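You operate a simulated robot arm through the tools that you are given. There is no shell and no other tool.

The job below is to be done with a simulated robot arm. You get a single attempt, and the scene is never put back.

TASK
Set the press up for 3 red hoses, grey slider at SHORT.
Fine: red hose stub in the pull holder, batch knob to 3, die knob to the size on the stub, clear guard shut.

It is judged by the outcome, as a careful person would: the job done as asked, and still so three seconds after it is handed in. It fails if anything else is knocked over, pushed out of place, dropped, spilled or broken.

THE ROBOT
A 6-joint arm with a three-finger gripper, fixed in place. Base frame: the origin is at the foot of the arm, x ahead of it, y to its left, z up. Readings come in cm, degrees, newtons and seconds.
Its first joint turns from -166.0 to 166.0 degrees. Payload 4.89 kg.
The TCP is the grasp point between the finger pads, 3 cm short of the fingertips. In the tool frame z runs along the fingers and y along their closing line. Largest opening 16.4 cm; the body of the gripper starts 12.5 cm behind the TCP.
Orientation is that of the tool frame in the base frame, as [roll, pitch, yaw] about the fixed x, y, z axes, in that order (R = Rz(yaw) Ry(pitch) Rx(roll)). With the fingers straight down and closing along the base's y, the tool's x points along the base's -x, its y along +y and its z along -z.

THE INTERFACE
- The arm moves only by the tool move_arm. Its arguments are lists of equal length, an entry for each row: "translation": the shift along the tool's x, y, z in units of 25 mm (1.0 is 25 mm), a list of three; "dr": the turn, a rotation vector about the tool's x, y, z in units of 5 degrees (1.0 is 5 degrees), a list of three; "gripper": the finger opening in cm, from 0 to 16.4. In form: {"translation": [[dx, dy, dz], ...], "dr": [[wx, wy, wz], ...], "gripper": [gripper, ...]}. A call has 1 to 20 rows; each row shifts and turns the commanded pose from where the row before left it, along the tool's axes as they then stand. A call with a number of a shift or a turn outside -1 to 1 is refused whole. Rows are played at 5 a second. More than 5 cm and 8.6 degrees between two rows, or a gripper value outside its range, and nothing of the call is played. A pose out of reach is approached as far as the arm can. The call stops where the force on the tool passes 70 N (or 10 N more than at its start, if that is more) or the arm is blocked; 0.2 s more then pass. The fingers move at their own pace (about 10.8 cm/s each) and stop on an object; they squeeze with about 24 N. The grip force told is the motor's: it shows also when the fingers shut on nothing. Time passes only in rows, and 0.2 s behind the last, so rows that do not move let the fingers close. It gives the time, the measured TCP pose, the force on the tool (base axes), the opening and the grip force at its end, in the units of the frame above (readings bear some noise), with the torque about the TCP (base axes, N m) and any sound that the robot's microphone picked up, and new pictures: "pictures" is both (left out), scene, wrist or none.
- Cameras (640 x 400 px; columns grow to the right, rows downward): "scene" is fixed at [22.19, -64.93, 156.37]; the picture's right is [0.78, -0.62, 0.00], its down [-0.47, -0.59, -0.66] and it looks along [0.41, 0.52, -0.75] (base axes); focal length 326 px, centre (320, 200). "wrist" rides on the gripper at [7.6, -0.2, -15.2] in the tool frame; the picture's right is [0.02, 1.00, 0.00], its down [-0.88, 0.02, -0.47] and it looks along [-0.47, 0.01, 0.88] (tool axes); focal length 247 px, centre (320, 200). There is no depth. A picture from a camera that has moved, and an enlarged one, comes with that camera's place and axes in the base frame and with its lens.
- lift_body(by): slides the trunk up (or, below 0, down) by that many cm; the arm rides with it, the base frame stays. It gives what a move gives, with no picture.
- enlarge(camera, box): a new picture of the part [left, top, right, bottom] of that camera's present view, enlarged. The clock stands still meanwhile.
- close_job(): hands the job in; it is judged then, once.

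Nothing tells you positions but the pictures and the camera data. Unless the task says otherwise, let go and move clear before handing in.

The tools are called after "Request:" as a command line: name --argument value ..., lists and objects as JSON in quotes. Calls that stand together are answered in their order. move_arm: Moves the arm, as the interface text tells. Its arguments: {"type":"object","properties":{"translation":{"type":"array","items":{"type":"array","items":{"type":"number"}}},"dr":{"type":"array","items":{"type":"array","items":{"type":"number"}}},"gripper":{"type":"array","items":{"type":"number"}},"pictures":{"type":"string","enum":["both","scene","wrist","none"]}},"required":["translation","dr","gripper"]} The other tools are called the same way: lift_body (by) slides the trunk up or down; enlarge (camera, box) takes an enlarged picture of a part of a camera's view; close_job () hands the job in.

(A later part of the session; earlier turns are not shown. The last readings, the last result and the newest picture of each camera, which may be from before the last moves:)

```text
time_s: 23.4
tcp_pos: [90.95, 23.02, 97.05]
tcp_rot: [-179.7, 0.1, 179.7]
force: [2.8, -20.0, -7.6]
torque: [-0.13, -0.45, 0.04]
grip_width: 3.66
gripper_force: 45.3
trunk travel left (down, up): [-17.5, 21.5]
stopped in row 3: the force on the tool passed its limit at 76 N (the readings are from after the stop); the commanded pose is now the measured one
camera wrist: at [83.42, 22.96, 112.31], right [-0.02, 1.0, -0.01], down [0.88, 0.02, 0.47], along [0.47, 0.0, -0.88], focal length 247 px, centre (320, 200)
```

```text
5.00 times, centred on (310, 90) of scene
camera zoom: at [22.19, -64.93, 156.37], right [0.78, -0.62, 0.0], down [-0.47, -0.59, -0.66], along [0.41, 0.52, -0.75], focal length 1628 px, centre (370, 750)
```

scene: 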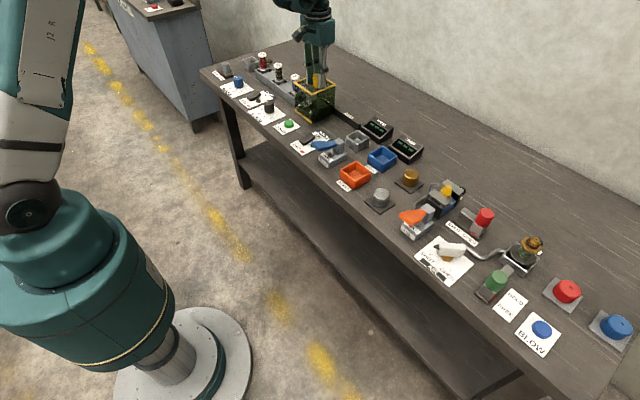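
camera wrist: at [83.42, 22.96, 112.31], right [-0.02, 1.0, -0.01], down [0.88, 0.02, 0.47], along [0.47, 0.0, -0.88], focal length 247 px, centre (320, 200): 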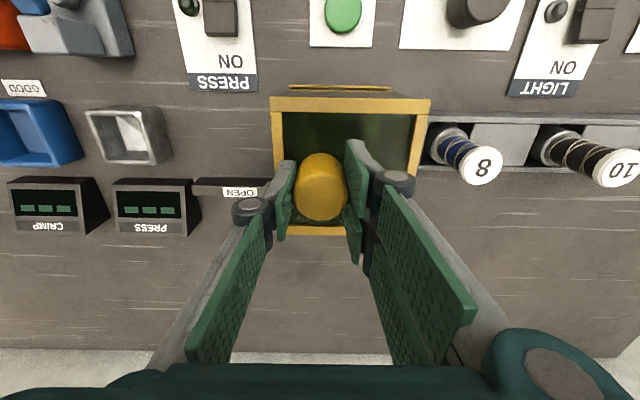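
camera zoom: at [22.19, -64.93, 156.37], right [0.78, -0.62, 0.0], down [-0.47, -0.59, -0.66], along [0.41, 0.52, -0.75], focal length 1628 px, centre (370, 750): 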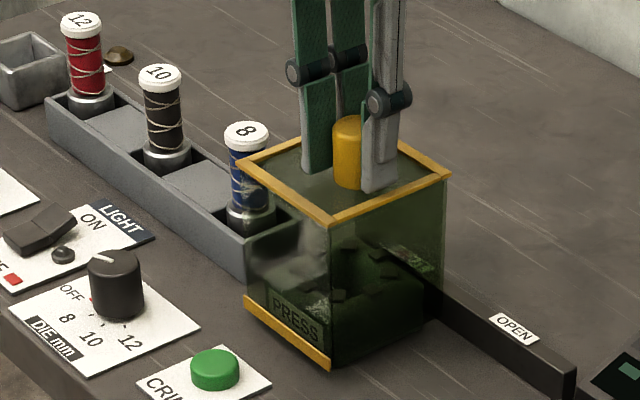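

The guard now covers the press and the rack hasn't moved. I'll release the knob and lift straight up.

Request:
move_arm --translation '[[0, 0, 0], [0, 0, 0], [0, 0, 0], [0, 0, -0.6], [0, 0, -0.8], [0, 0, -0.9], [0, 0, -0.9], [0, 0, -0.9], [0, 0, -0.9], [0, 0, -0.9]]' --dr '[[0, 0, 0], [0, 0, 0], [0, 0, 0], [0, 0, 0], [0, 0, 0], [0, 0, 0], [0, 0, 0], [0, 0, 0], [0, 0, 0], [0, 0, 0]]' --gripper '[5, 7, 7, 7, 7, 7, 7, 7, 7, 7]' --pictures "both"

```text
time_s: 25.6
tcp_pos: [90.91, 23.38, 111.6]
tcp_rot: [-179.5, 0.0, 179.9]
force: [0.7, 0.8, -1.1]
torque: [-0.05, 0.06, 0.0]
grip_width: 7.01
gripper_force: 0.0
trunk travel left (down, up): [-17.5, 21.5]
camera wrist: at [83.41, 23.2, 126.92], right [-0.02, 1.0, -0.01], down [0.88, 0.02, 0.47], along [0.47, 0.0, -0.88], focal length 247 px, centre (320, 200)
```

scene: 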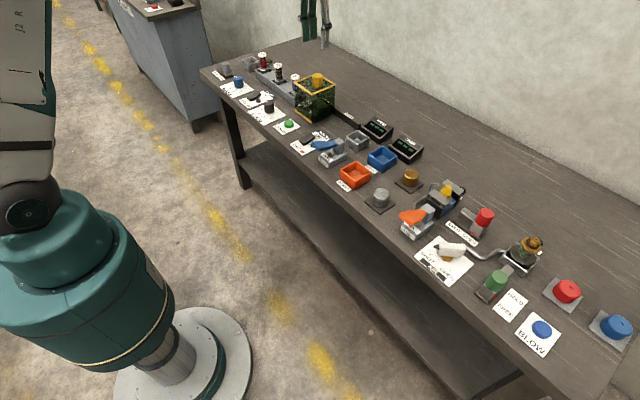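
wrist: 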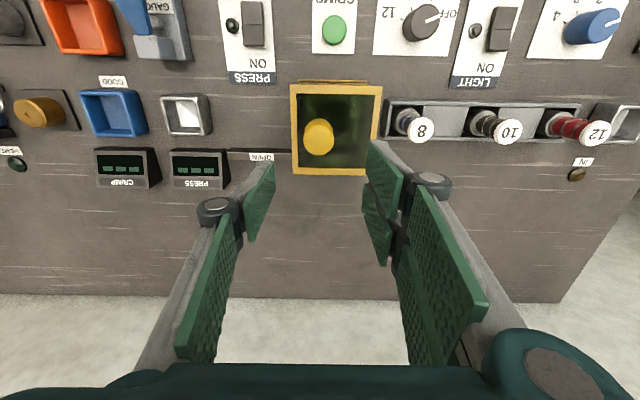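

The guard stays shut after release. Next is the die knob; I'll move the camera over it to measure the tick directions.

Request:
move_arm --translation '[[0.95, 0.73, 0], [0.95, 0.73, 0], [0.95, 0.73, 0], [0.95, 0.73, 0], [0.95, 0.73, 0], [0.95, 0.73, 0], [0.95, 0.73, 0], [0.95, 0.73, 0]]' --dr '[[0, 0, 0], [0, 0, 0], [0, 0, 0], [0, 0, 0], [0, 0, 0], [0, 0, 0], [0, 0, 0], [0, 0, 0]]' --gripper '[14, 14, 14, 14, 14, 14, 14, 14]' --pictures "wrist"

```text
time_s: 27.4
tcp_pos: [71.77, 38.19, 111.49]
tcp_rot: [-179.6, 0.1, 179.9]
force: [0.8, -0.7, -0.2]
torque: [0.03, 0.14, 0.02]
grip_width: 14.0
gripper_force: 0.0
trunk travel left (down, up): [-17.5, 21.5]
camera wrist: at [64.19, 38.11, 126.92], right [-0.02, 1.0, -0.01], down [0.88, 0.02, 0.47], along [0.47, 0.0, -0.88], focal length 247 px, centre (320, 200)
```

wrist: 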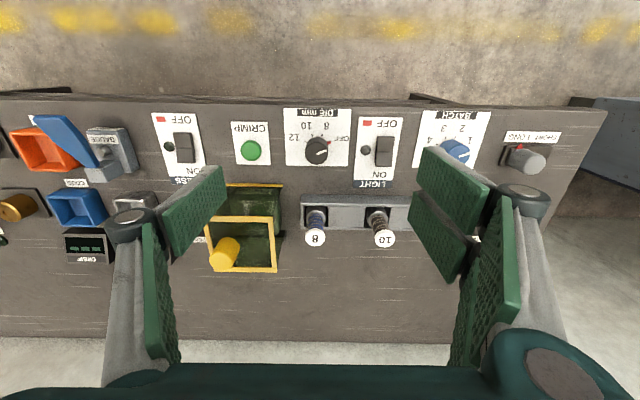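

Request:
enlarge --camera "wrist" --box '[275, 95, 365, 175]'

Request:
enlarge --camera "wrist" --box '[405, 95, 565, 195]'

```text
5.00 times, centred on (320, 135) of wrist
camera zoom: at [64.19, 38.11, 126.92], right [-0.02, 1.0, -0.01], down [0.88, 0.02, 0.47], along [0.47, 0.0, -0.88], focal length 1235 px, centre (320, 525)
```

zoom: 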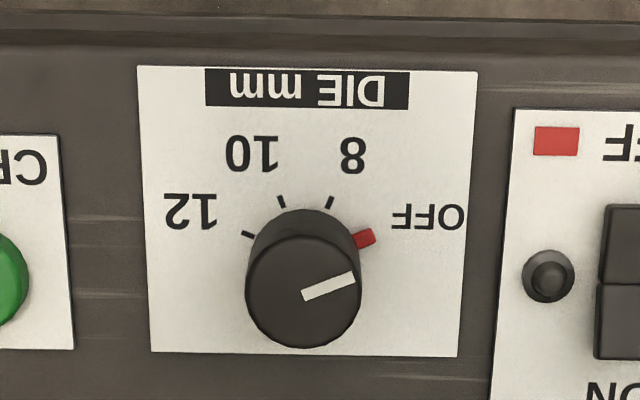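

```text
4.00 times, centred on (485, 145) of wrist
camera zoom: at [64.19, 38.11, 126.92], right [-0.02, 1.0, -0.01], down [0.88, 0.02, 0.47], along [0.47, 0.0, -0.88], focal length 988 px, centre (-340, 420)
```

zoom: 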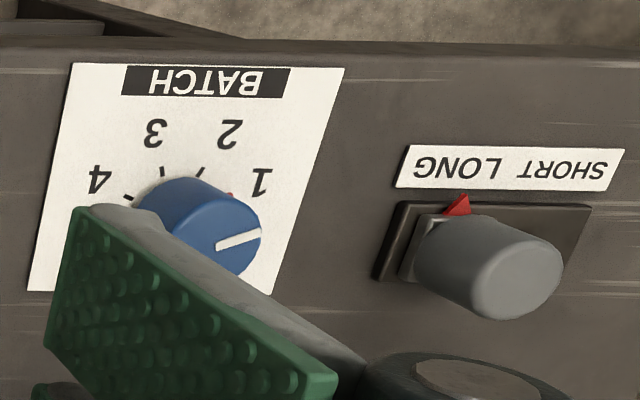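

The die pointer is at OFF with ticks spaced about 45°, so 12 is about 135° counter-clockwise (seen from above). The knob centre is near (77.3, 37.4), about 4 cm wide; I'll go above it and pre-turn the gripper so the fingers close perpendicular to the pointer.

Request:
move_arm --translation '[[-0.737, -0.105, 0], [-0.737, -0.105, 0], [-0.737, -0.105, 0], [0, 0, 0], [0, 0, 0], [0, 0, 0], [0, 0, 0], [0, 0, 0], [0, 0, 0], [0, 0, 0], [0, 0, 0], [0, 0, 0], [0, 0, 0], [0, 0, 0], [0, 0, 0], [0, 0, 0], [0, 0, 0]]' --dr '[[-0.08, 0, 0], [0, 0, 0], [0, 0, 0], [0, 0, 0.964], [0, 0, 0.964], [0, 0, 0.964], [0, 0, 0.964], [0, 0, 0.964], [0, 0, 0.964], [0, 0, 0.964], [0, 0, 0.964], [0, 0, 0.964], [0, 0, 0.964], [0, 0, 0.964], [0, 0, 0.964], [0, 0, 0.964], [0, 0, 0.964]]' --gripper '[8, 8, 8, 8, 8, 8, 8, 8, 8, 8, 8, 8, 8, 8, 8, 8, 8]' --pictures "both"

```text
time_s: 30.9
tcp_pos: [77.43, 37.12, 111.71]
tcp_rot: [180.0, 0.0, 112.3]
force: [0.1, 1.0, 0.4]
torque: [0.05, 0.02, -0.03]
grip_width: 8.01
gripper_force: 0.1
trunk travel left (down, up): [-17.5, 21.5]
camera wrist: at [74.46, 44.19, 127.02], right [0.92, 0.4, 0.0], down [0.35, -0.81, 0.47], along [0.19, -0.43, -0.88], focal length 247 px, centre (320, 200)
```

scene: 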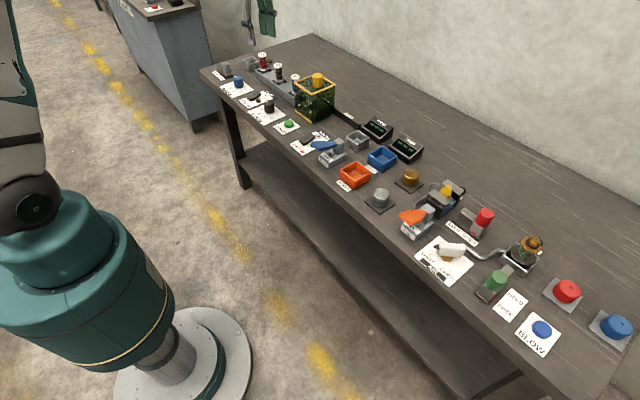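
wrist: 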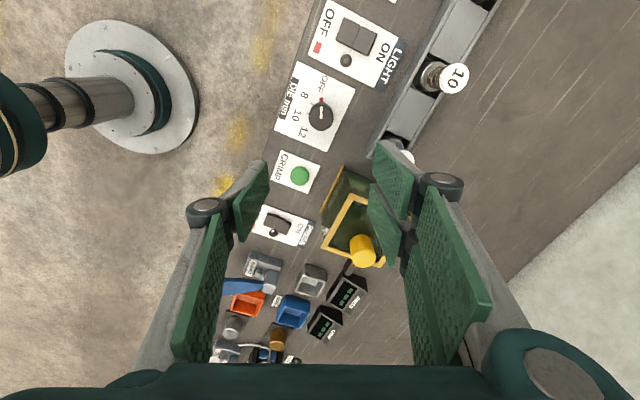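

Request:
enlarge --camera "wrist" --box '[270, 60, 370, 160]'

```text
4.00 times, centred on (320, 110) of wrist
camera zoom: at [74.46, 44.19, 127.02], right [0.92, 0.4, 0.0], down [0.35, -0.81, 0.47], along [0.19, -0.43, -0.88], focal length 988 px, centre (320, 560)
```

zoom: 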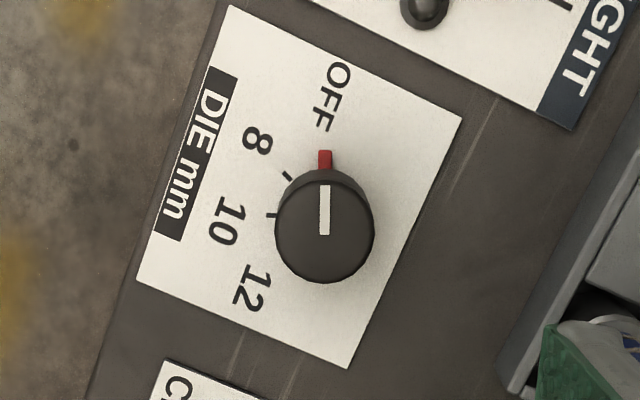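

The knob sits about 0.5 cm toward +y from my current TCP. I'll correct that and descend to just above the knob, then check.

Request:
move_arm --translation '[[0.18, 0, 0.7], [0, 0, 0.9], [0, 0, 0.9], [0, 0, 0.9], [0, 0, 0.9], [0, 0, 0.9], [0, 0, 0.9], [0, 0, 0.9], [0, 0, 0.9], [0, 0, 0.9]]' --dr '[[0, 0, 0], [0, 0, 0], [0, 0, 0], [0, 0, 0], [0, 0, 0], [0, 0, 0], [0, 0, 0], [0, 0, 0], [0, 0, 0], [0, 0, 0]]' --gripper '[8, 8, 8, 8, 8, 8, 8, 8, 8, 8]' --pictures "both"

```text
time_s: 33.1
tcp_pos: [77.16, 37.63, 89.64]
tcp_rot: [-179.9, 0.1, 112.4]
force: [0.3, 0.0, -0.1]
torque: [0.02, -0.05, 0.05]
grip_width: 8.0
gripper_force: 0.1
trunk travel left (down, up): [-17.5, 21.5]
camera wrist: at [74.34, 44.51, 105.0], right [0.92, 0.4, 0.0], down [0.35, -0.81, 0.47], along [0.19, -0.43, -0.88], focal length 247 px, centre (320, 200)
```

scene: 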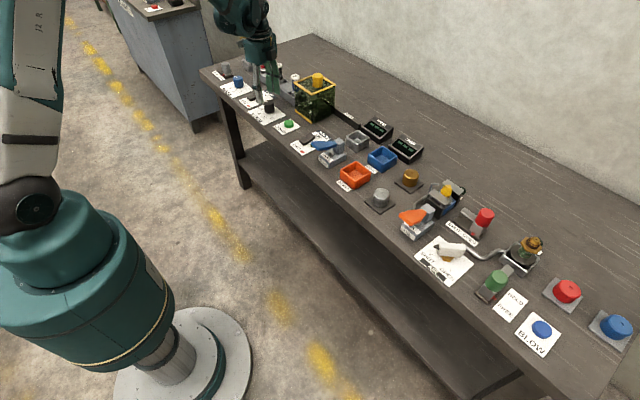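
wrist: 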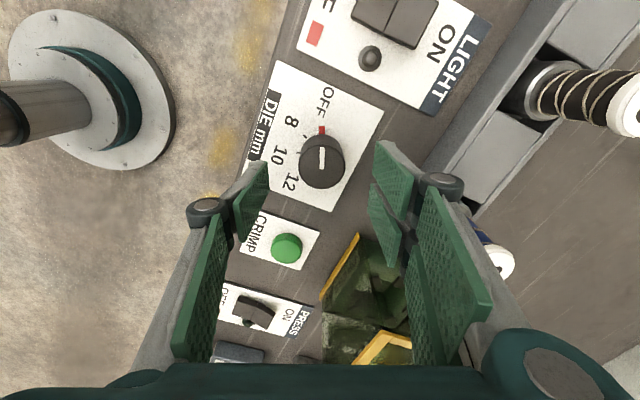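

The knob is centred in the closing direction, slightly off along the pad width; I'll correct 0.35 cm, descend to z≈84.7 and close.

Request:
move_arm --translation '[[0.14, 0, 0.5], [0, 0, 0.5], [0, 0, 0.5], [0, 0, 0.45], [0, 0, 0], [0, 0, 0], [0, 0, 0], [0, 0, 0]]' --dr '[[0, 0, 0], [0, 0, 0], [0, 0, 0], [0, 0, 0], [0, 0, 0], [0, 0, 0], [0, 0, 0], [0, 0, 0]]' --gripper '[8, 8, 8, 8, 6, 4, 3.2, 3.2]' --pictures "both"

```text
time_s: 35.0
tcp_pos: [77.14, 37.88, 84.85]
tcp_rot: [180.0, 0.1, 112.4]
force: [28.4, 11.1, 8.0]
torque: [0.32, -0.93, 0.11]
grip_width: 4.44
gripper_force: 15.6
trunk travel left (down, up): [-17.5, 21.5]
camera wrist: at [74.21, 44.83, 100.15], right [0.92, 0.4, 0.0], down [0.35, -0.81, 0.47], along [0.19, -0.43, -0.88], focal length 247 px, centre (320, 200)
```

scene: 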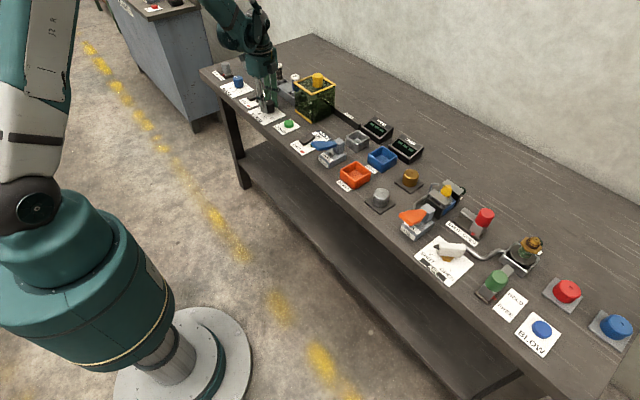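
wrist: 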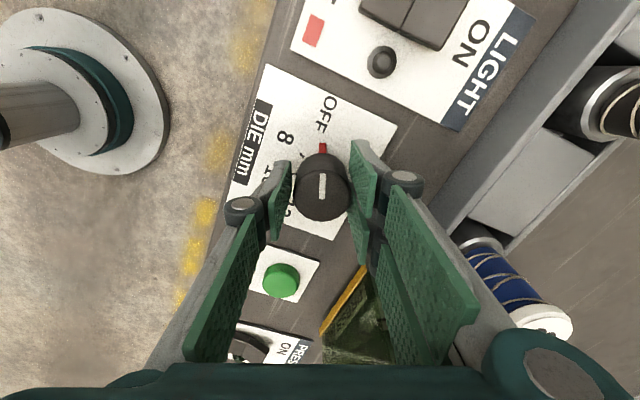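

One finger touches first; I'll shift 0.2 cm toward the knob's centre and let the fingers close fully.

Request:
move_arm --translation '[[0, 0.1, 0], [0, 0, 0], [0, 0, 0]]' --dr '[[0, 0, 0], [0, 0, 0], [0, 0, 0]]' --gripper '[3.2, 3.2, 3.2]' --pictures "none"

```text
time_s: 35.8
tcp_pos: [77.37, 38.07, 84.8]
tcp_rot: [180.0, 0.0, 112.3]
force: [0.7, 0.6, 3.6]
torque: [-0.02, 0.14, -0.01]
grip_width: 4.15
gripper_force: 44.9
trunk travel left (down, up): [-17.5, 21.5]
```

A firm centred grip with near-zero side force. Now I turn 45° counter-clockwise (one detent) and check the pointer.

Request:
move_arm --translation '[[0, 0, 0], [0, 0, 0], [0, 0, 0], [0, 0, 0], [0, 0, 0], [0, 0, 0], [0, 0, 0], [0, 0, 0], [0, 0, 0]]' --dr '[[0, 0, -1], [0, 0, -1], [0, 0, -1], [0, 0, -1], [0, 0, -1], [0, 0, -1], [0, 0, -1], [0, 0, -1], [0, 0, -1]]' --gripper '[3.2, 3.2, 3.2, 3.2, 3.2, 3.2, 3.2, 3.2, 3.2]' --pictures "wrist"

```text
time_s: 37.8
tcp_pos: [77.29, 37.96, 84.81]
tcp_rot: [179.8, 0.0, 157.4]
force: [-11.9, -35.6, -0.1]
torque: [-1.12, 0.08, -0.08]
grip_width: 4.77
gripper_force: 19.0
trunk travel left (down, up): [-17.5, 21.5]
camera wrist: at [70.37, 40.65, 100.15], right [0.36, 0.93, 0.0], down [0.82, -0.32, 0.47], along [0.44, -0.17, -0.88], focal length 247 px, centre (320, 200)
```

wrist: 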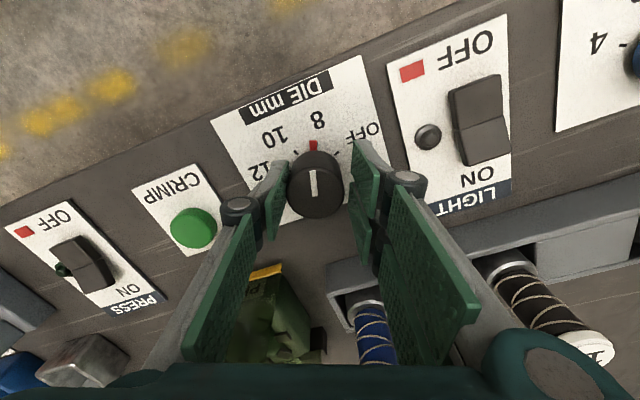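

The knob turned to 8 (its red fin turns with it), but the grip drifted off-centre. I'll reopen slightly, re-centre on the estimated knob axis (77.6, 37.5), and look.

Request:
move_arm --translation '[[0, 0, 0], [0, 0, 0], [-0.19, -0.124, 0], [0, 0, 0], [0, 0, 0], [0, 0, 0]]' --dr '[[0, 0, 0], [0, 0, 0], [0, 0, 0], [0, 0, 0], [0, 0, 0], [0, 0, 0]]' --gripper '[6, 6, 6, 4, 3.2, 3.2]' --pictures "wrist"

Request:
enlarge --camera "wrist" --box '[210, 60, 420, 240]'

```text
time_s: 39.1
tcp_pos: [77.65, 37.49, 84.78]
tcp_rot: [179.9, 0.0, 157.3]
force: [-15.7, -28.9, -9.6]
torque: [-0.96, 0.44, 0.06]
grip_width: 4.08
gripper_force: 45.8
trunk travel left (down, up): [-17.5, 21.5]
camera wrist: at [70.66, 40.21, 100.15], right [0.37, 0.93, 0.0], down [0.82, -0.32, 0.47], along [0.44, -0.17, -0.88], focal length 247 px, centre (320, 200)
```

wrist: 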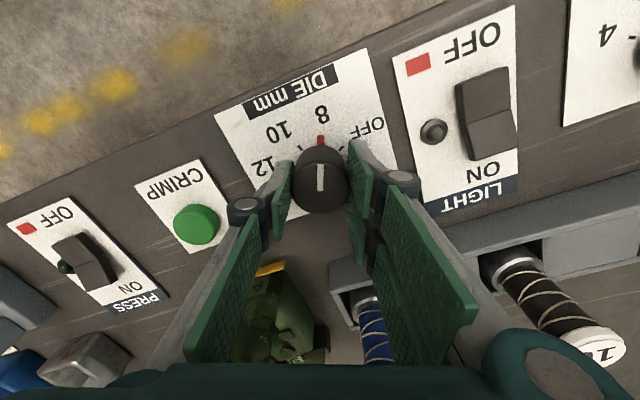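

```text
2.22 times, centred on (315, 150) of wrist
camera zoom: at [70.66, 40.21, 100.15], right [0.37, 0.93, 0.0], down [0.82, -0.32, 0.47], along [0.44, -0.17, -0.88], focal length 549 px, centre (331, 311)
```

zoom: 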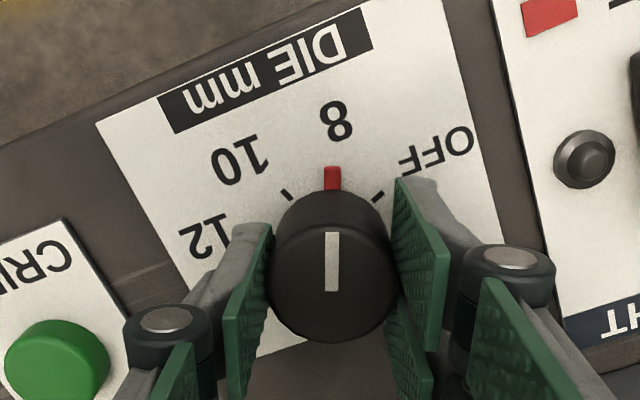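

Now at 8 with the fin as pointer. I'll relieve the residual side force with a small shift and turn another 45°.

Request:
move_arm --translation '[[0, -0.08, 0], [0, 0, 0], [0, 0, 0], [0, 0, 0], [0, 0, 0], [0, 0, 0], [0, 0, 0], [0, 0, 0], [0, 0, 0], [0, 0, 0]]' --dr '[[0, 0, 0], [0, 0, -1], [0, 0, -1], [0, 0, -1], [0, 0, -1], [0, 0, -1], [0, 0, -1], [0, 0, -1], [0, 0, -1], [0, 0, -1]]' --gripper '[3.2, 3.2, 3.2, 3.2, 3.2, 3.2, 3.2, 3.2, 3.2, 3.2]' --pictures "wrist"

```text
time_s: 41.4
tcp_pos: [77.6, 37.53, 84.88]
tcp_rot: [180.0, 0.1, -157.6]
force: [18.0, 16.4, 11.2]
torque: [0.39, -0.74, 0.01]
grip_width: 4.08
gripper_force: 45.4
trunk travel left (down, up): [-17.5, 21.5]
camera wrist: at [70.71, 34.42, 100.14], right [-0.4, 0.92, 0.0], down [0.81, 0.35, 0.47], along [0.43, 0.19, -0.88], focal length 247 px, centre (320, 200)
```

wrist: 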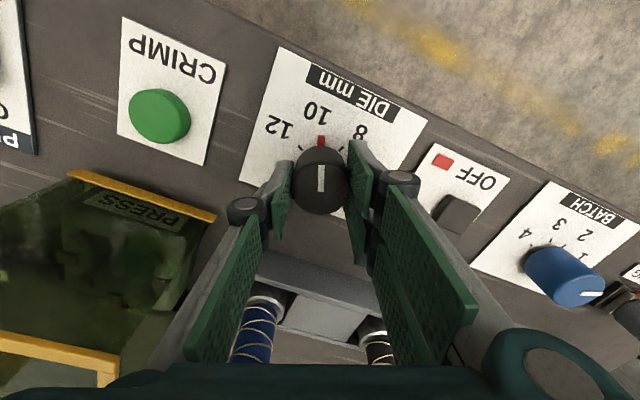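

The pointer is at 10 now and the grip is solid. Another 45° to reach 12.

Request:
move_arm --translation '[[0, 0, 0], [0, 0, 0], [0, 0, 0], [0, 0, 0], [0, 0, 0], [0, 0, 0], [0, 0, 0], [0, 0, 0], [0, 0, 0]]' --dr '[[0, 0, -1], [0, 0, -1], [0, 0, -1], [0, 0, -1], [0, 0, -1], [0, 0, -1], [0, 0, -1], [0, 0, -1], [0, 0, -1]]' --gripper '[3.2, 3.2, 3.2, 3.2, 3.2, 3.2, 3.2, 3.2, 3.2]' --pictures "wrist"

Request:
enlarge --camera "wrist" --box '[210, 60, 420, 240]'

```text
time_s: 43.4
tcp_pos: [77.53, 37.55, 84.72]
tcp_rot: [-179.9, 0.1, -112.6]
force: [7.4, 39.3, 22.4]
torque: [1.17, 0.0, 0.01]
grip_width: 4.06
gripper_force: 44.4
trunk travel left (down, up): [-17.5, 21.5]
camera wrist: at [74.83, 30.33, 100.1], right [-0.93, 0.36, 0.0], down [0.32, 0.82, 0.47], along [0.17, 0.44, -0.88], focal length 247 px, centre (320, 200)
```

wrist: 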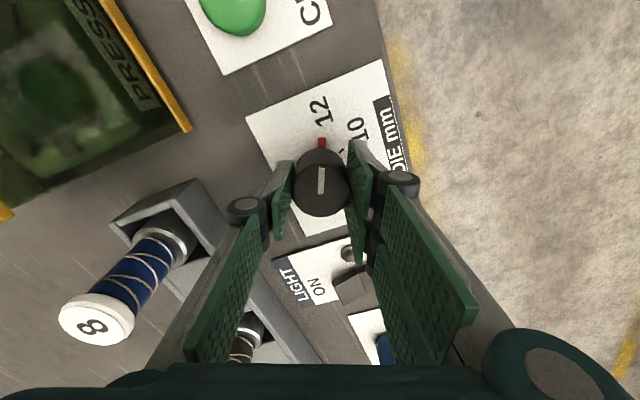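

```text
2.22 times, centred on (315, 150) of wrist
camera zoom: at [74.83, 30.33, 100.1], right [-0.93, 0.36, 0.0], down [0.32, 0.82, 0.47], along [0.17, 0.44, -0.88], focal length 549 px, centre (331, 311)
```

zoom: 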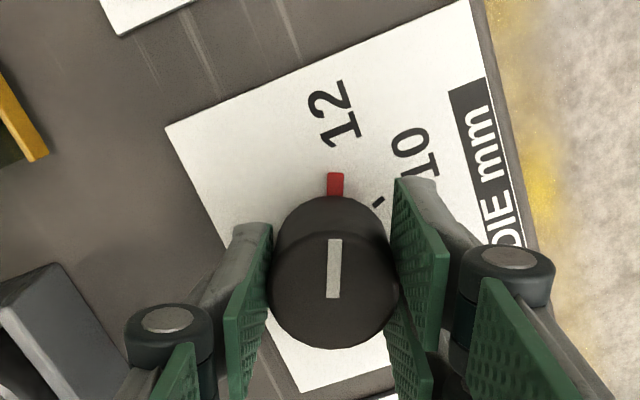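

The fin points at 12. I'll release, lift clear, and verify.

Request:
move_arm --translation '[[0, 0, 0], [0, 0, 0], [0, 0, 0], [0, 0, -0.6], [0, 0, -0.9], [0, 0, -0.9], [0, 0, -0.9], [0, 0, -0.9], [0, 0, -0.9], [0, 0, -0.9], [0, 0, -0.9], [0, 0, -0.9], [0, 0, -0.9], [0, 0, -0.9]]' --dr '[[0, 0, 0], [0, 0, 0], [0, 0, 0], [0, 0, 0], [0, 0, 0], [0, 0, 0], [0, 0, 0], [0, 0, 0], [0, 0, 0], [0, 0, 0], [0, 0, 0], [0, 0, 0], [0, 0, 0], [0, 0, 0]]' --gripper '[5, 7, 8, 8, 8, 8, 8, 8, 8, 8, 8, 8, 8, 8]' --pictures "both"

Request:
enlarge --camera "wrist" --box '[270, 60, 370, 160]'

Request:
enlarge --camera "scene" --box '[220, 60, 320, 140]'

```text
time_s: 46.4
tcp_pos: [77.53, 37.43, 108.74]
tcp_rot: [-179.9, -0.1, -112.7]
force: [1.4, -0.4, -0.1]
torque: [-0.06, 0.09, 0.03]
grip_width: 7.99
gripper_force: 0.1
trunk travel left (down, up): [-17.5, 21.5]
camera wrist: at [74.87, 30.26, 124.05], right [-0.93, 0.37, 0.0], down [0.32, 0.82, 0.47], along [0.17, 0.44, -0.88], focal length 247 px, centre (320, 200)
```

scene: 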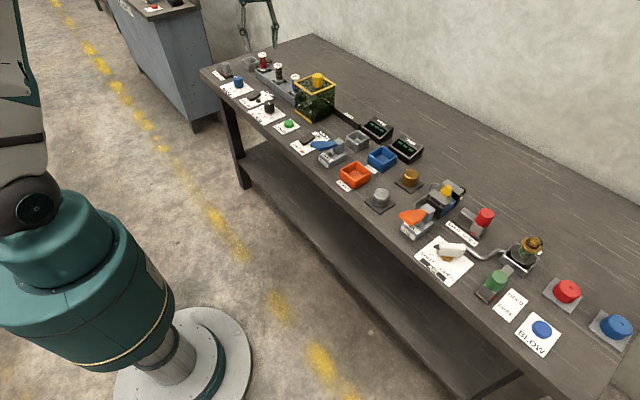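
wrist: 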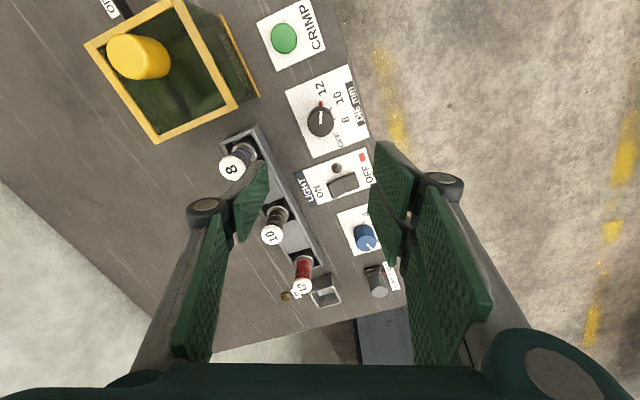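

```text
4.00 times, centred on (320, 110) of wrist
camera zoom: at [74.87, 30.26, 124.05], right [-0.93, 0.37, 0.0], down [0.32, 0.82, 0.47], along [0.17, 0.44, -0.88], focal length 988 px, centre (320, 560)
```

zoom: 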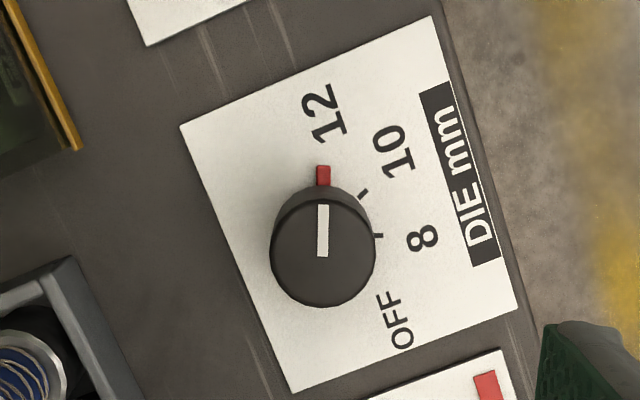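

```text
5.00 times, centred on (270, 100) of scene
camera zoom: at [22.19, -64.93, 156.37], right [0.78, -0.62, 0.0], down [-0.47, -0.59, -0.66], along [0.41, 0.52, -0.75], focal length 1628 px, centre (570, 700)
```

zoom: 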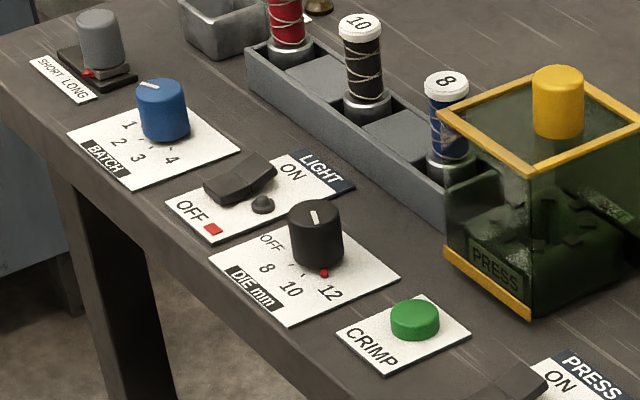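

Die is at 12. Next the batch knob near (77.6, 62.6): I'll rotate the wrist back and move over.

Request:
move_arm --translation '[[0, 0, 0], [0, 0, 0], [0, 0, 0], [0, 0, 0], [0, 0, 0], [0, 0, 0], [0, 0, 0], [0, 0, 0], [0, 0, 0], [0, 0, 0], [0, 0, 0], [0, 0, 0], [0, 0, 0], [0, 0, 0]]' --dr '[[0, 0, 0.961], [0, 0, 0.961], [0, 0, 0.961], [0, 0, 0.961], [0, 0, 0.961], [0, 0, 0.961], [0, 0, 0.961], [0, 0, 0.961], [0, 0, 0.961], [0, 0, 0.961], [0, 0, 0.961], [0, 0, 0.961], [0, 0, 0.961], [0, 0, 0.961]]' --gripper '[8, 8, 8, 8, 8, 8, 8, 8, 8, 8, 8, 8, 8, 8]' --pictures "none"

Request:
move_arm --translation '[[0, 0.912, 0], [0, 0.912, 0], [0, 0.912, 0], [0, 0.912, 0], [0, 0.912, 0], [0, 0.912, 0], [0, 0.912, 0], [0, 0.912, 0], [0, 0.912, 0], [0, 0.912, 0], [0, 0.912, 0]]' --dr '[[0, 0, 0], [0, 0, 0], [0, 0, 0], [0, 0, 0], [0, 0, 0], [0, 0, 0], [0, 0, 0], [0, 0, 0], [0, 0, 0], [0, 0, 0], [0, 0, 0]]' --gripper '[8, 8, 8, 8, 8, 8, 8, 8, 8, 8, 8]' --pictures "both"

```text
time_s: 49.4
tcp_pos: [77.67, 37.31, 108.71]
tcp_rot: [-180.0, 0.0, -180.0]
force: [0.4, -0.1, 0.0]
torque: [0.01, 0.0, -0.01]
grip_width: 8.03
gripper_force: 0.1
trunk travel left (down, up): [-17.5, 21.5]
```

```text
time_s: 51.8
tcp_pos: [77.42, 62.55, 109.02]
tcp_rot: [179.9, -0.1, -179.9]
force: [0.2, -0.9, 0.7]
torque: [0.17, -0.02, 0.02]
grip_width: 7.98
gripper_force: 0.2
trunk travel left (down, up): [-17.5, 21.5]
camera wrist: at [69.87, 62.34, 124.32], right [-0.02, 1.0, 0.0], down [0.88, 0.02, 0.47], along [0.47, 0.01, -0.88], focal length 247 px, centre (320, 200)
```

scene: 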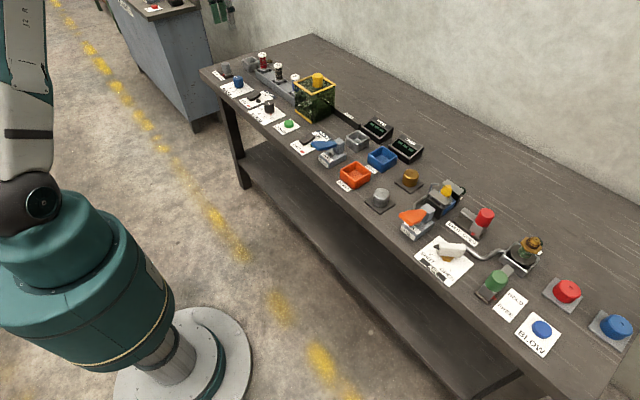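
wrist: 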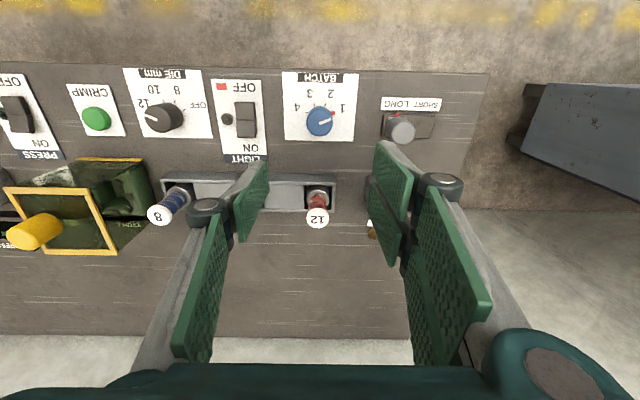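

Request:
enlarge --camera "wrist" --box '[270, 65, 370, 150]'

Request:
enlarge --camera "wrist" --box '[360, 80, 460, 160]'

Request:
enlarge --camera "wrist" --box '[280, 160, 400, 250]'

```text
4.71 times, centred on (320, 108) of wrist
camera zoom: at [69.87, 62.34, 124.32], right [-0.02, 1.0, 0.0], down [0.88, 0.02, 0.47], along [0.47, 0.01, -0.88], focal length 1162 px, centre (320, 635)
```

zoom: 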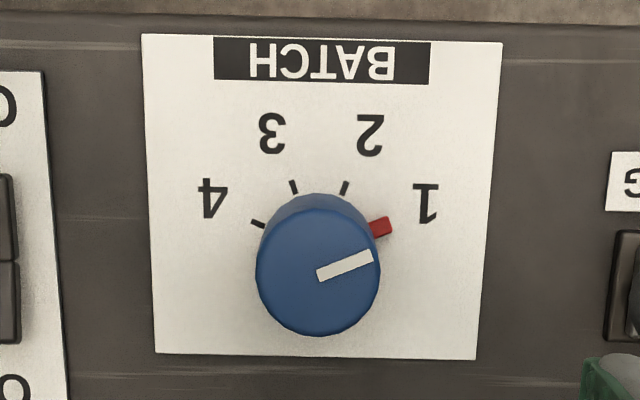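

```text
5.00 times, centred on (410, 120) of wrist
camera zoom: at [69.87, 62.34, 124.32], right [-0.02, 1.0, 0.0], down [0.88, 0.02, 0.47], along [0.47, 0.01, -0.88], focal length 1235 px, centre (-130, 600)
```

zoom: 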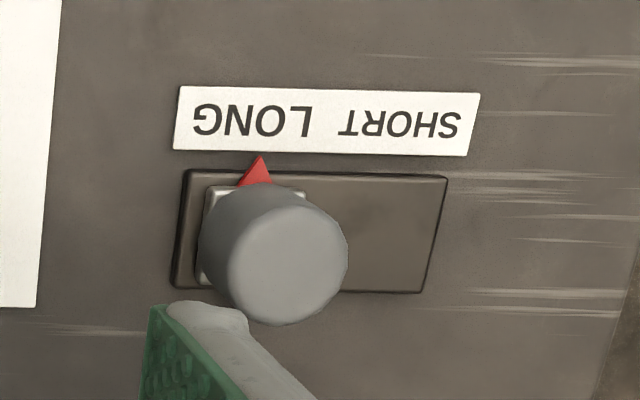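

```text
4.44 times, centred on (340, 205) of wrist
camera zoom: at [69.87, 62.34, 124.32], right [-0.02, 1.0, 0.0], down [0.88, 0.02, 0.47], along [0.47, 0.01, -0.88], focal length 1098 px, centre (231, 178)
```

zoom: 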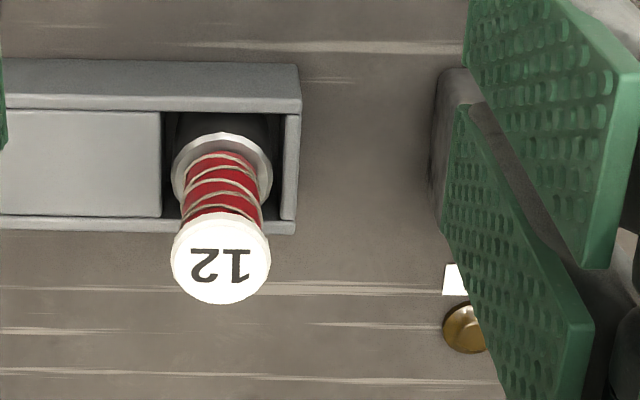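

The batch dial has the same 45° spacing, so 3 is 90° counter-clockwise from 1. The TCP is already over the knob axis, so I'll pre-turn the wrist and descend to z≈90.

Request:
move_arm --translation '[[0, 0, 0.54], [0, 0, 0.54], [0, 0, 0.54], [0, 0, 0.54], [0, 0, 0.54], [0, 0, 0.54], [0, 0, 0.54], [0, 0, 0.54], [0, 0, 0.54], [0, 0, 0.54], [0, 0, 0.54], [0, 0, 0.54], [0, 0, 0.54], [0, 0, 0.54]]' --dr '[[0, 0, 0.964], [0, 0, 0.964], [0, 0, 0.964], [0, 0, 0.964], [0, 0, 0.964], [0, 0, 0.964], [0, 0, 0.964], [0, 0, 0.964], [0, 0, 0.964], [0, 0, 0.964], [0, 0, 0.964], [0, 0, 0.964], [0, 0, 0.964], [0, 0, 0.964]]' --gripper '[8, 8, 8, 8, 8, 8, 8, 8, 8, 8, 8, 8, 8, 8]' --pictures "both"

```text
time_s: 54.8
tcp_pos: [77.65, 62.41, 89.95]
tcp_rot: [180.0, 0.0, 112.7]
force: [-0.5, -0.7, 0.3]
torque: [0.02, -0.04, -0.01]
grip_width: 8.01
gripper_force: 0.1
trunk travel left (down, up): [-17.5, 21.5]
camera wrist: at [74.63, 69.36, 105.31], right [0.91, 0.4, 0.0], down [0.36, -0.81, 0.47], along [0.19, -0.43, -0.88], focal length 247 px, centre (320, 200)
```

scene: 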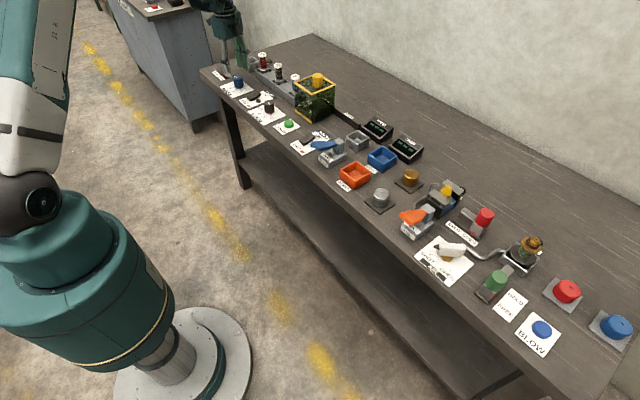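
wrist: 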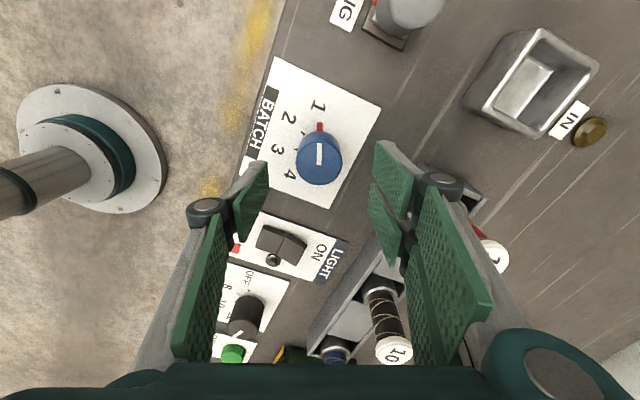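

Request:
enlarge --camera "wrist" --box '[270, 110, 370, 210]'

```text
4.00 times, centred on (320, 160) of wrist
camera zoom: at [74.63, 69.36, 105.31], right [0.91, 0.4, 0.0], down [0.36, -0.81, 0.47], along [0.19, -0.43, -0.88], focal length 988 px, centre (320, 360)
```

zoom: 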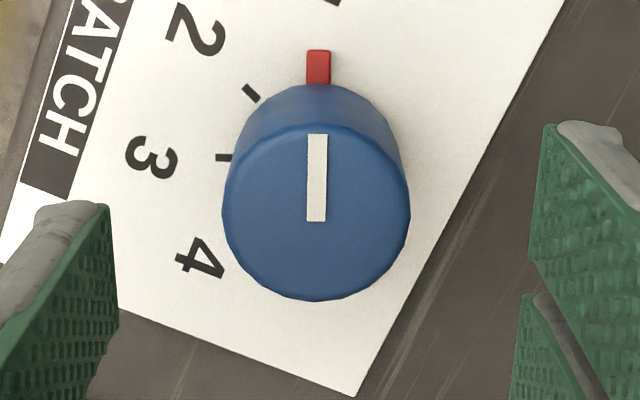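

The knob looks centred. I'll descend to z≈84.8 and close on it.

Request:
move_arm --translation '[[0, 0, 0.5], [0, 0, 0.5], [0, 0, 0.5], [0, 0, 0.55], [0, 0, 0], [0, 0, 0], [0, 0, 0], [0, 0, 0]]' --dr '[[0, 0, 0], [0, 0, 0], [0, 0, 0], [0, 0, 0], [0, 0, 0], [0, 0, 0], [0, 0, 0], [0, 0, 0]]' --gripper '[8, 8, 8, 8, 6, 4, 3.2, 3.2]' --pictures "both"

```text
time_s: 56.5
tcp_pos: [77.54, 62.51, 84.89]
tcp_rot: [180.0, 0.0, 112.7]
force: [-38.2, -22.0, -18.7]
torque: [-0.6, 0.92, 0.02]
grip_width: 4.09
gripper_force: 45.0
trunk travel left (down, up): [-17.5, 21.5]
camera wrist: at [74.52, 69.38, 100.25], right [0.91, 0.4, 0.0], down [0.36, -0.81, 0.47], along [0.19, -0.43, -0.88], focal length 247 px, centre (320, 200)
```

scene: 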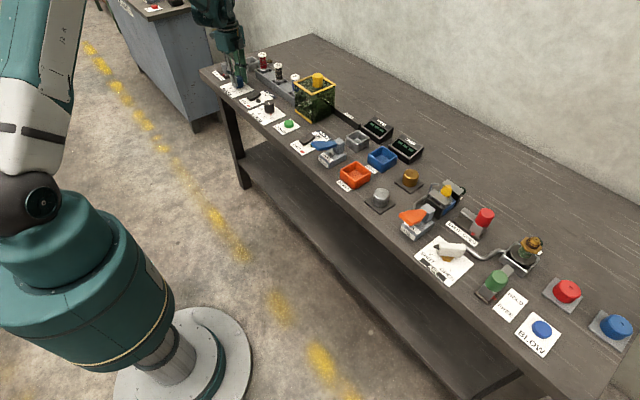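
wrist: 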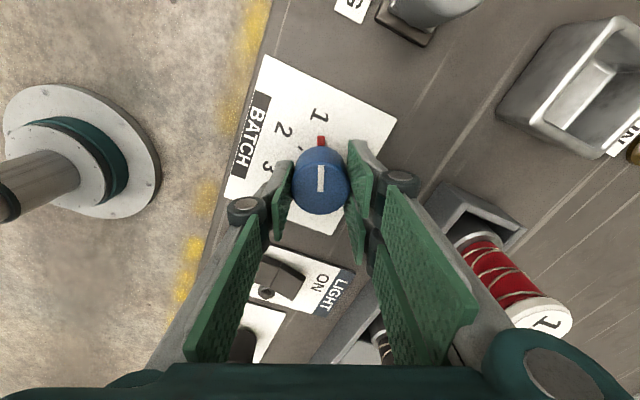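

Gripped, with some side force; I'll relieve it (−0.25 cm along closing line) and turn 45° counter-clockwise.

Request:
move_arm --translation '[[0, -0.1, 0], [0, 0, 0], [0, 0, 0], [0, 0, 0], [0, 0, 0], [0, 0, 0], [0, 0, 0], [0, 0, 0], [0, 0, 0], [0, 0, 0]]' --dr '[[0, 0, 0], [0, 0, -1], [0, 0, -1], [0, 0, -1], [0, 0, -1], [0, 0, -1], [0, 0, -1], [0, 0, -1], [0, 0, -1], [0, 0, -1]]' --gripper '[3.2, 3.2, 3.2, 3.2, 3.2, 3.2, 3.2, 3.2, 3.2, 3.2]' --pictures "wrist"

```text
time_s: 58.8
tcp_pos: [77.25, 62.46, 84.82]
tcp_rot: [179.9, 0.1, 157.7]
force: [42.3, 27.5, 34.3]
torque: [1.18, -1.46, -0.02]
grip_width: 4.06
gripper_force: 45.1
trunk travel left (down, up): [-17.5, 21.5]
camera wrist: at [70.29, 65.18, 100.12], right [0.36, 0.93, 0.0], down [0.82, -0.32, 0.47], along [0.44, -0.17, -0.88], focal length 247 px, centre (320, 200)
```

wrist: 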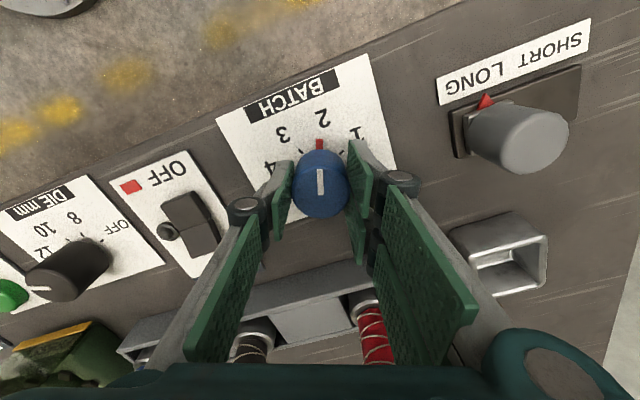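

The pointer is at 2 but side force built up. I'll open briefly to relax, shift the TCP slightly, regrip, and check the force.

Request:
move_arm --translation '[[0, 0, 0], [0, 0, 0], [-0.07, 0.09, 0], [0, 0, 0], [0, 0, 0], [0, 0, 0], [0, 0, 0]]' --dr '[[0, 0, 0], [0, 0, 0], [0, 0, 0], [0, 0, 0], [0, 0, 0], [0, 0, 0], [0, 0, 0]]' --gripper '[6, 6, 6, 4, 3.2, 3.2, 3.2]' --pictures "wrist"

Request:
enlarge --camera "wrist" --box '[220, 50, 430, 230]'

```text
time_s: 60.4
tcp_pos: [77.49, 62.41, 84.8]
tcp_rot: [-180.0, 0.0, 157.6]
force: [-18.6, -28.9, -13.7]
torque: [-0.91, 0.5, 0.05]
grip_width: 4.06
gripper_force: 45.2
trunk travel left (down, up): [-17.5, 21.5]
camera wrist: at [70.54, 65.19, 100.14], right [0.36, 0.93, 0.0], down [0.82, -0.32, 0.47], along [0.44, -0.17, -0.88], focal length 247 px, centre (320, 200)
```

wrist: 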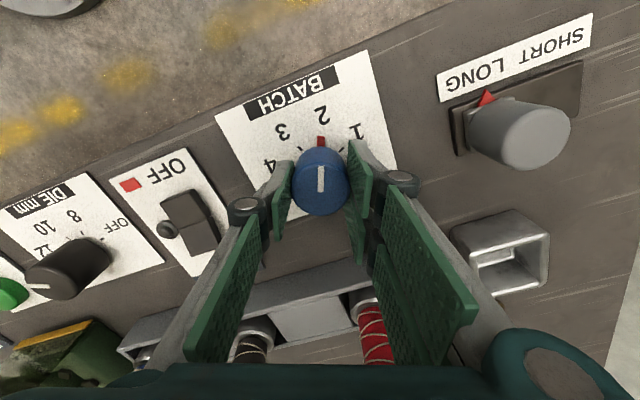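

```text
2.22 times, centred on (325, 140) of wrist
camera zoom: at [70.54, 65.19, 100.14], right [0.36, 0.93, 0.0], down [0.82, -0.32, 0.47], along [0.44, -0.17, -0.88], focal length 549 px, centre (309, 333)
```

zoom: 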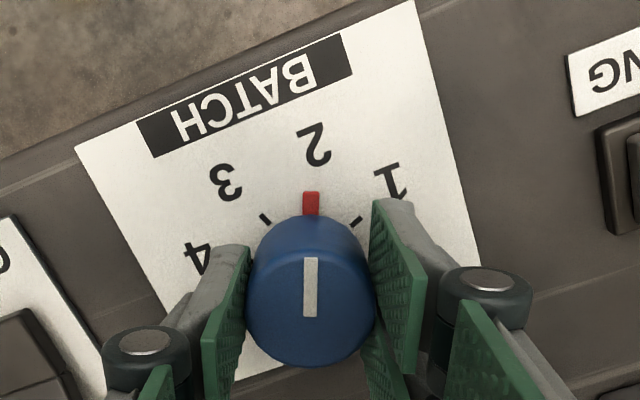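

Pointer at 2. A small further shift to balance the force, then turn another 45° to 3.

Request:
move_arm --translation '[[0, -0.06, 0], [0, 0, 0], [0, 0, 0], [0, 0, 0], [0, 0, 0], [0, 0, 0]]' --dr '[[0, 0, 0], [0, 0, -1], [0, 0, -1], [0, 0, -1], [0, 0, -1], [0, 0, -1]]' --gripper '[3.2, 3.2, 3.2, 3.2, 3.2, 3.2]' --pictures "none"

Request:
move_arm --translation '[[0, 0, 0], [0, 0, 0], [0, 0, 0], [0, 0, 0]]' --dr '[[0, 0, -1], [0, 0, -1], [0, 0, -1], [0, 0, -1]]' --gripper '[3.2, 3.2, 3.2, 3.2]' --pictures "wrist"

Request:
enlarge --camera "wrist" --box '[220, 50, 430, 230]'

```text
time_s: 61.8
tcp_pos: [77.63, 62.6, 84.84]
tcp_rot: [179.9, 0.0, -177.3]
force: [10.1, -1.8, -4.9]
torque: [0.01, -0.14, 0.01]
grip_width: 4.04
gripper_force: 44.8
trunk travel left (down, up): [-17.5, 21.5]
```

```text
time_s: 62.8
tcp_pos: [77.54, 62.34, 84.84]
tcp_rot: [179.9, 0.1, -157.2]
force: [27.2, 26.5, 26.3]
torque: [0.95, -0.74, -0.04]
grip_width: 4.07
gripper_force: 45.2
trunk travel left (down, up): [-17.5, 21.5]
camera wrist: at [70.59, 59.29, 100.08], right [-0.41, 0.91, 0.0], down [0.8, 0.36, 0.47], along [0.43, 0.19, -0.88], focal length 247 px, centre (320, 200)
```

wrist: 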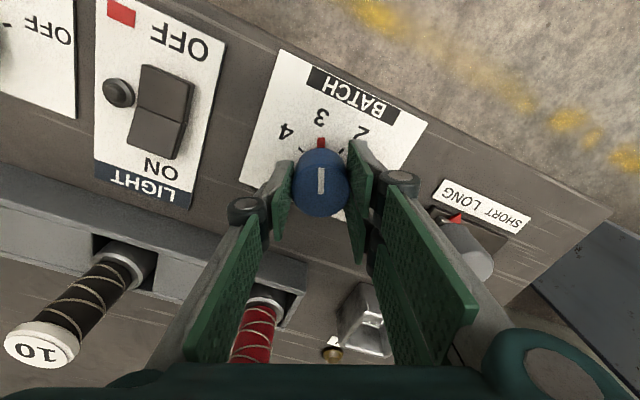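

```text
2.22 times, centred on (325, 140) of wrist
camera zoom: at [70.59, 59.29, 100.08], right [-0.41, 0.91, 0.0], down [0.8, 0.36, 0.47], along [0.43, 0.19, -0.88], focal length 549 px, centre (309, 333)
```

zoom: 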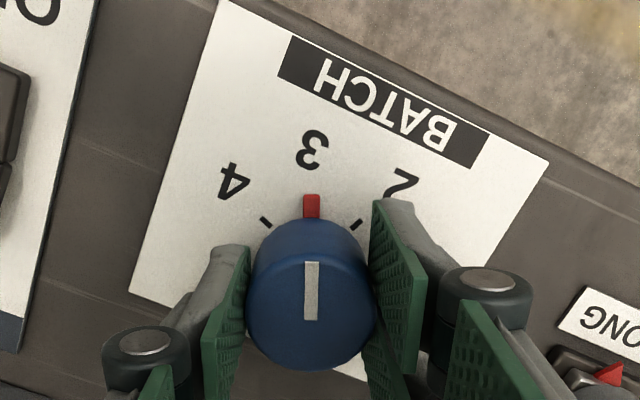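

The pointer is at 3. I'll release, lift clear and verify.

Request:
move_arm --translation '[[0, 0, 0], [0, 0, 0], [0, 0, 0], [0, 0, -0.6], [0, 0, -0.9], [0, 0, -0.9], [0, 0, -0.9], [0, 0, -0.9], [0, 0, -0.9], [0, 0, -0.9], [0, 0, -0.9], [0, 0, -0.9], [0, 0, -0.9]]' --dr '[[0, 0, 0], [0, 0, 0], [0, 0, 0], [0, 0, 0], [0, 0, 0], [0, 0, 0], [0, 0, 0], [0, 0, 0], [0, 0, 0], [0, 0, 0], [0, 0, 0], [0, 0, 0], [0, 0, 0]]' --gripper '[5, 7, 8, 8, 8, 8, 8, 8, 8, 8, 8, 8, 8]' --pictures "both"

Request:
enlarge --camera "wrist" --box '[270, 60, 370, 160]'

```text
time_s: 65.5
tcp_pos: [77.46, 62.33, 106.55]
tcp_rot: [180.0, 0.0, -157.5]
force: [0.2, 0.3, -1.6]
torque: [-0.09, 0.1, 0.0]
grip_width: 8.01
gripper_force: 0.1
trunk travel left (down, up): [-17.5, 21.5]
camera wrist: at [70.52, 59.27, 121.94], right [-0.4, 0.91, 0.0], down [0.81, 0.36, 0.47], along [0.43, 0.19, -0.88], focal length 247 px, centre (320, 200)
```

scene: 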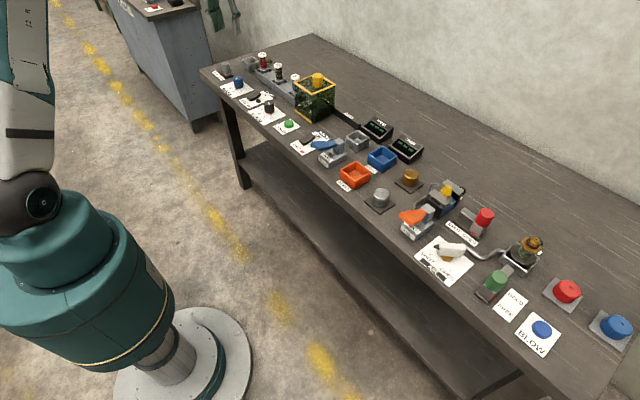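
wrist: 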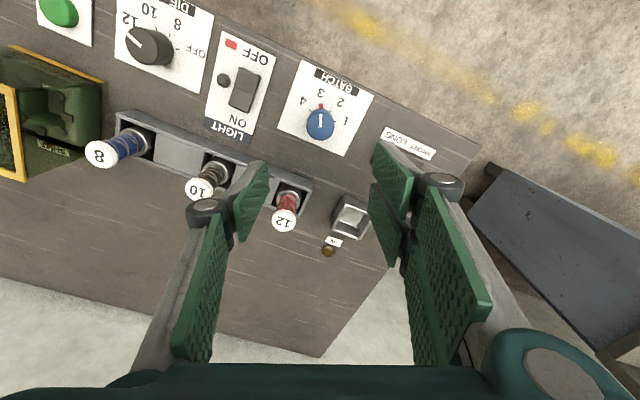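

```text
4.00 times, centred on (320, 110) of wrist
camera zoom: at [70.52, 59.27, 121.94], right [-0.4, 0.91, 0.0], down [0.81, 0.36, 0.47], along [0.43, 0.19, -0.88], focal length 988 px, centre (320, 560)
```

zoom: 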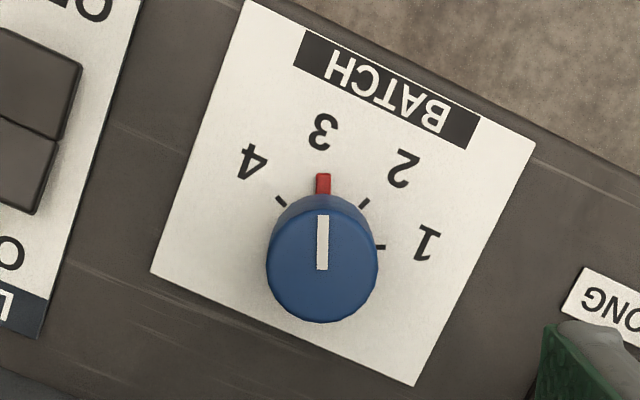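

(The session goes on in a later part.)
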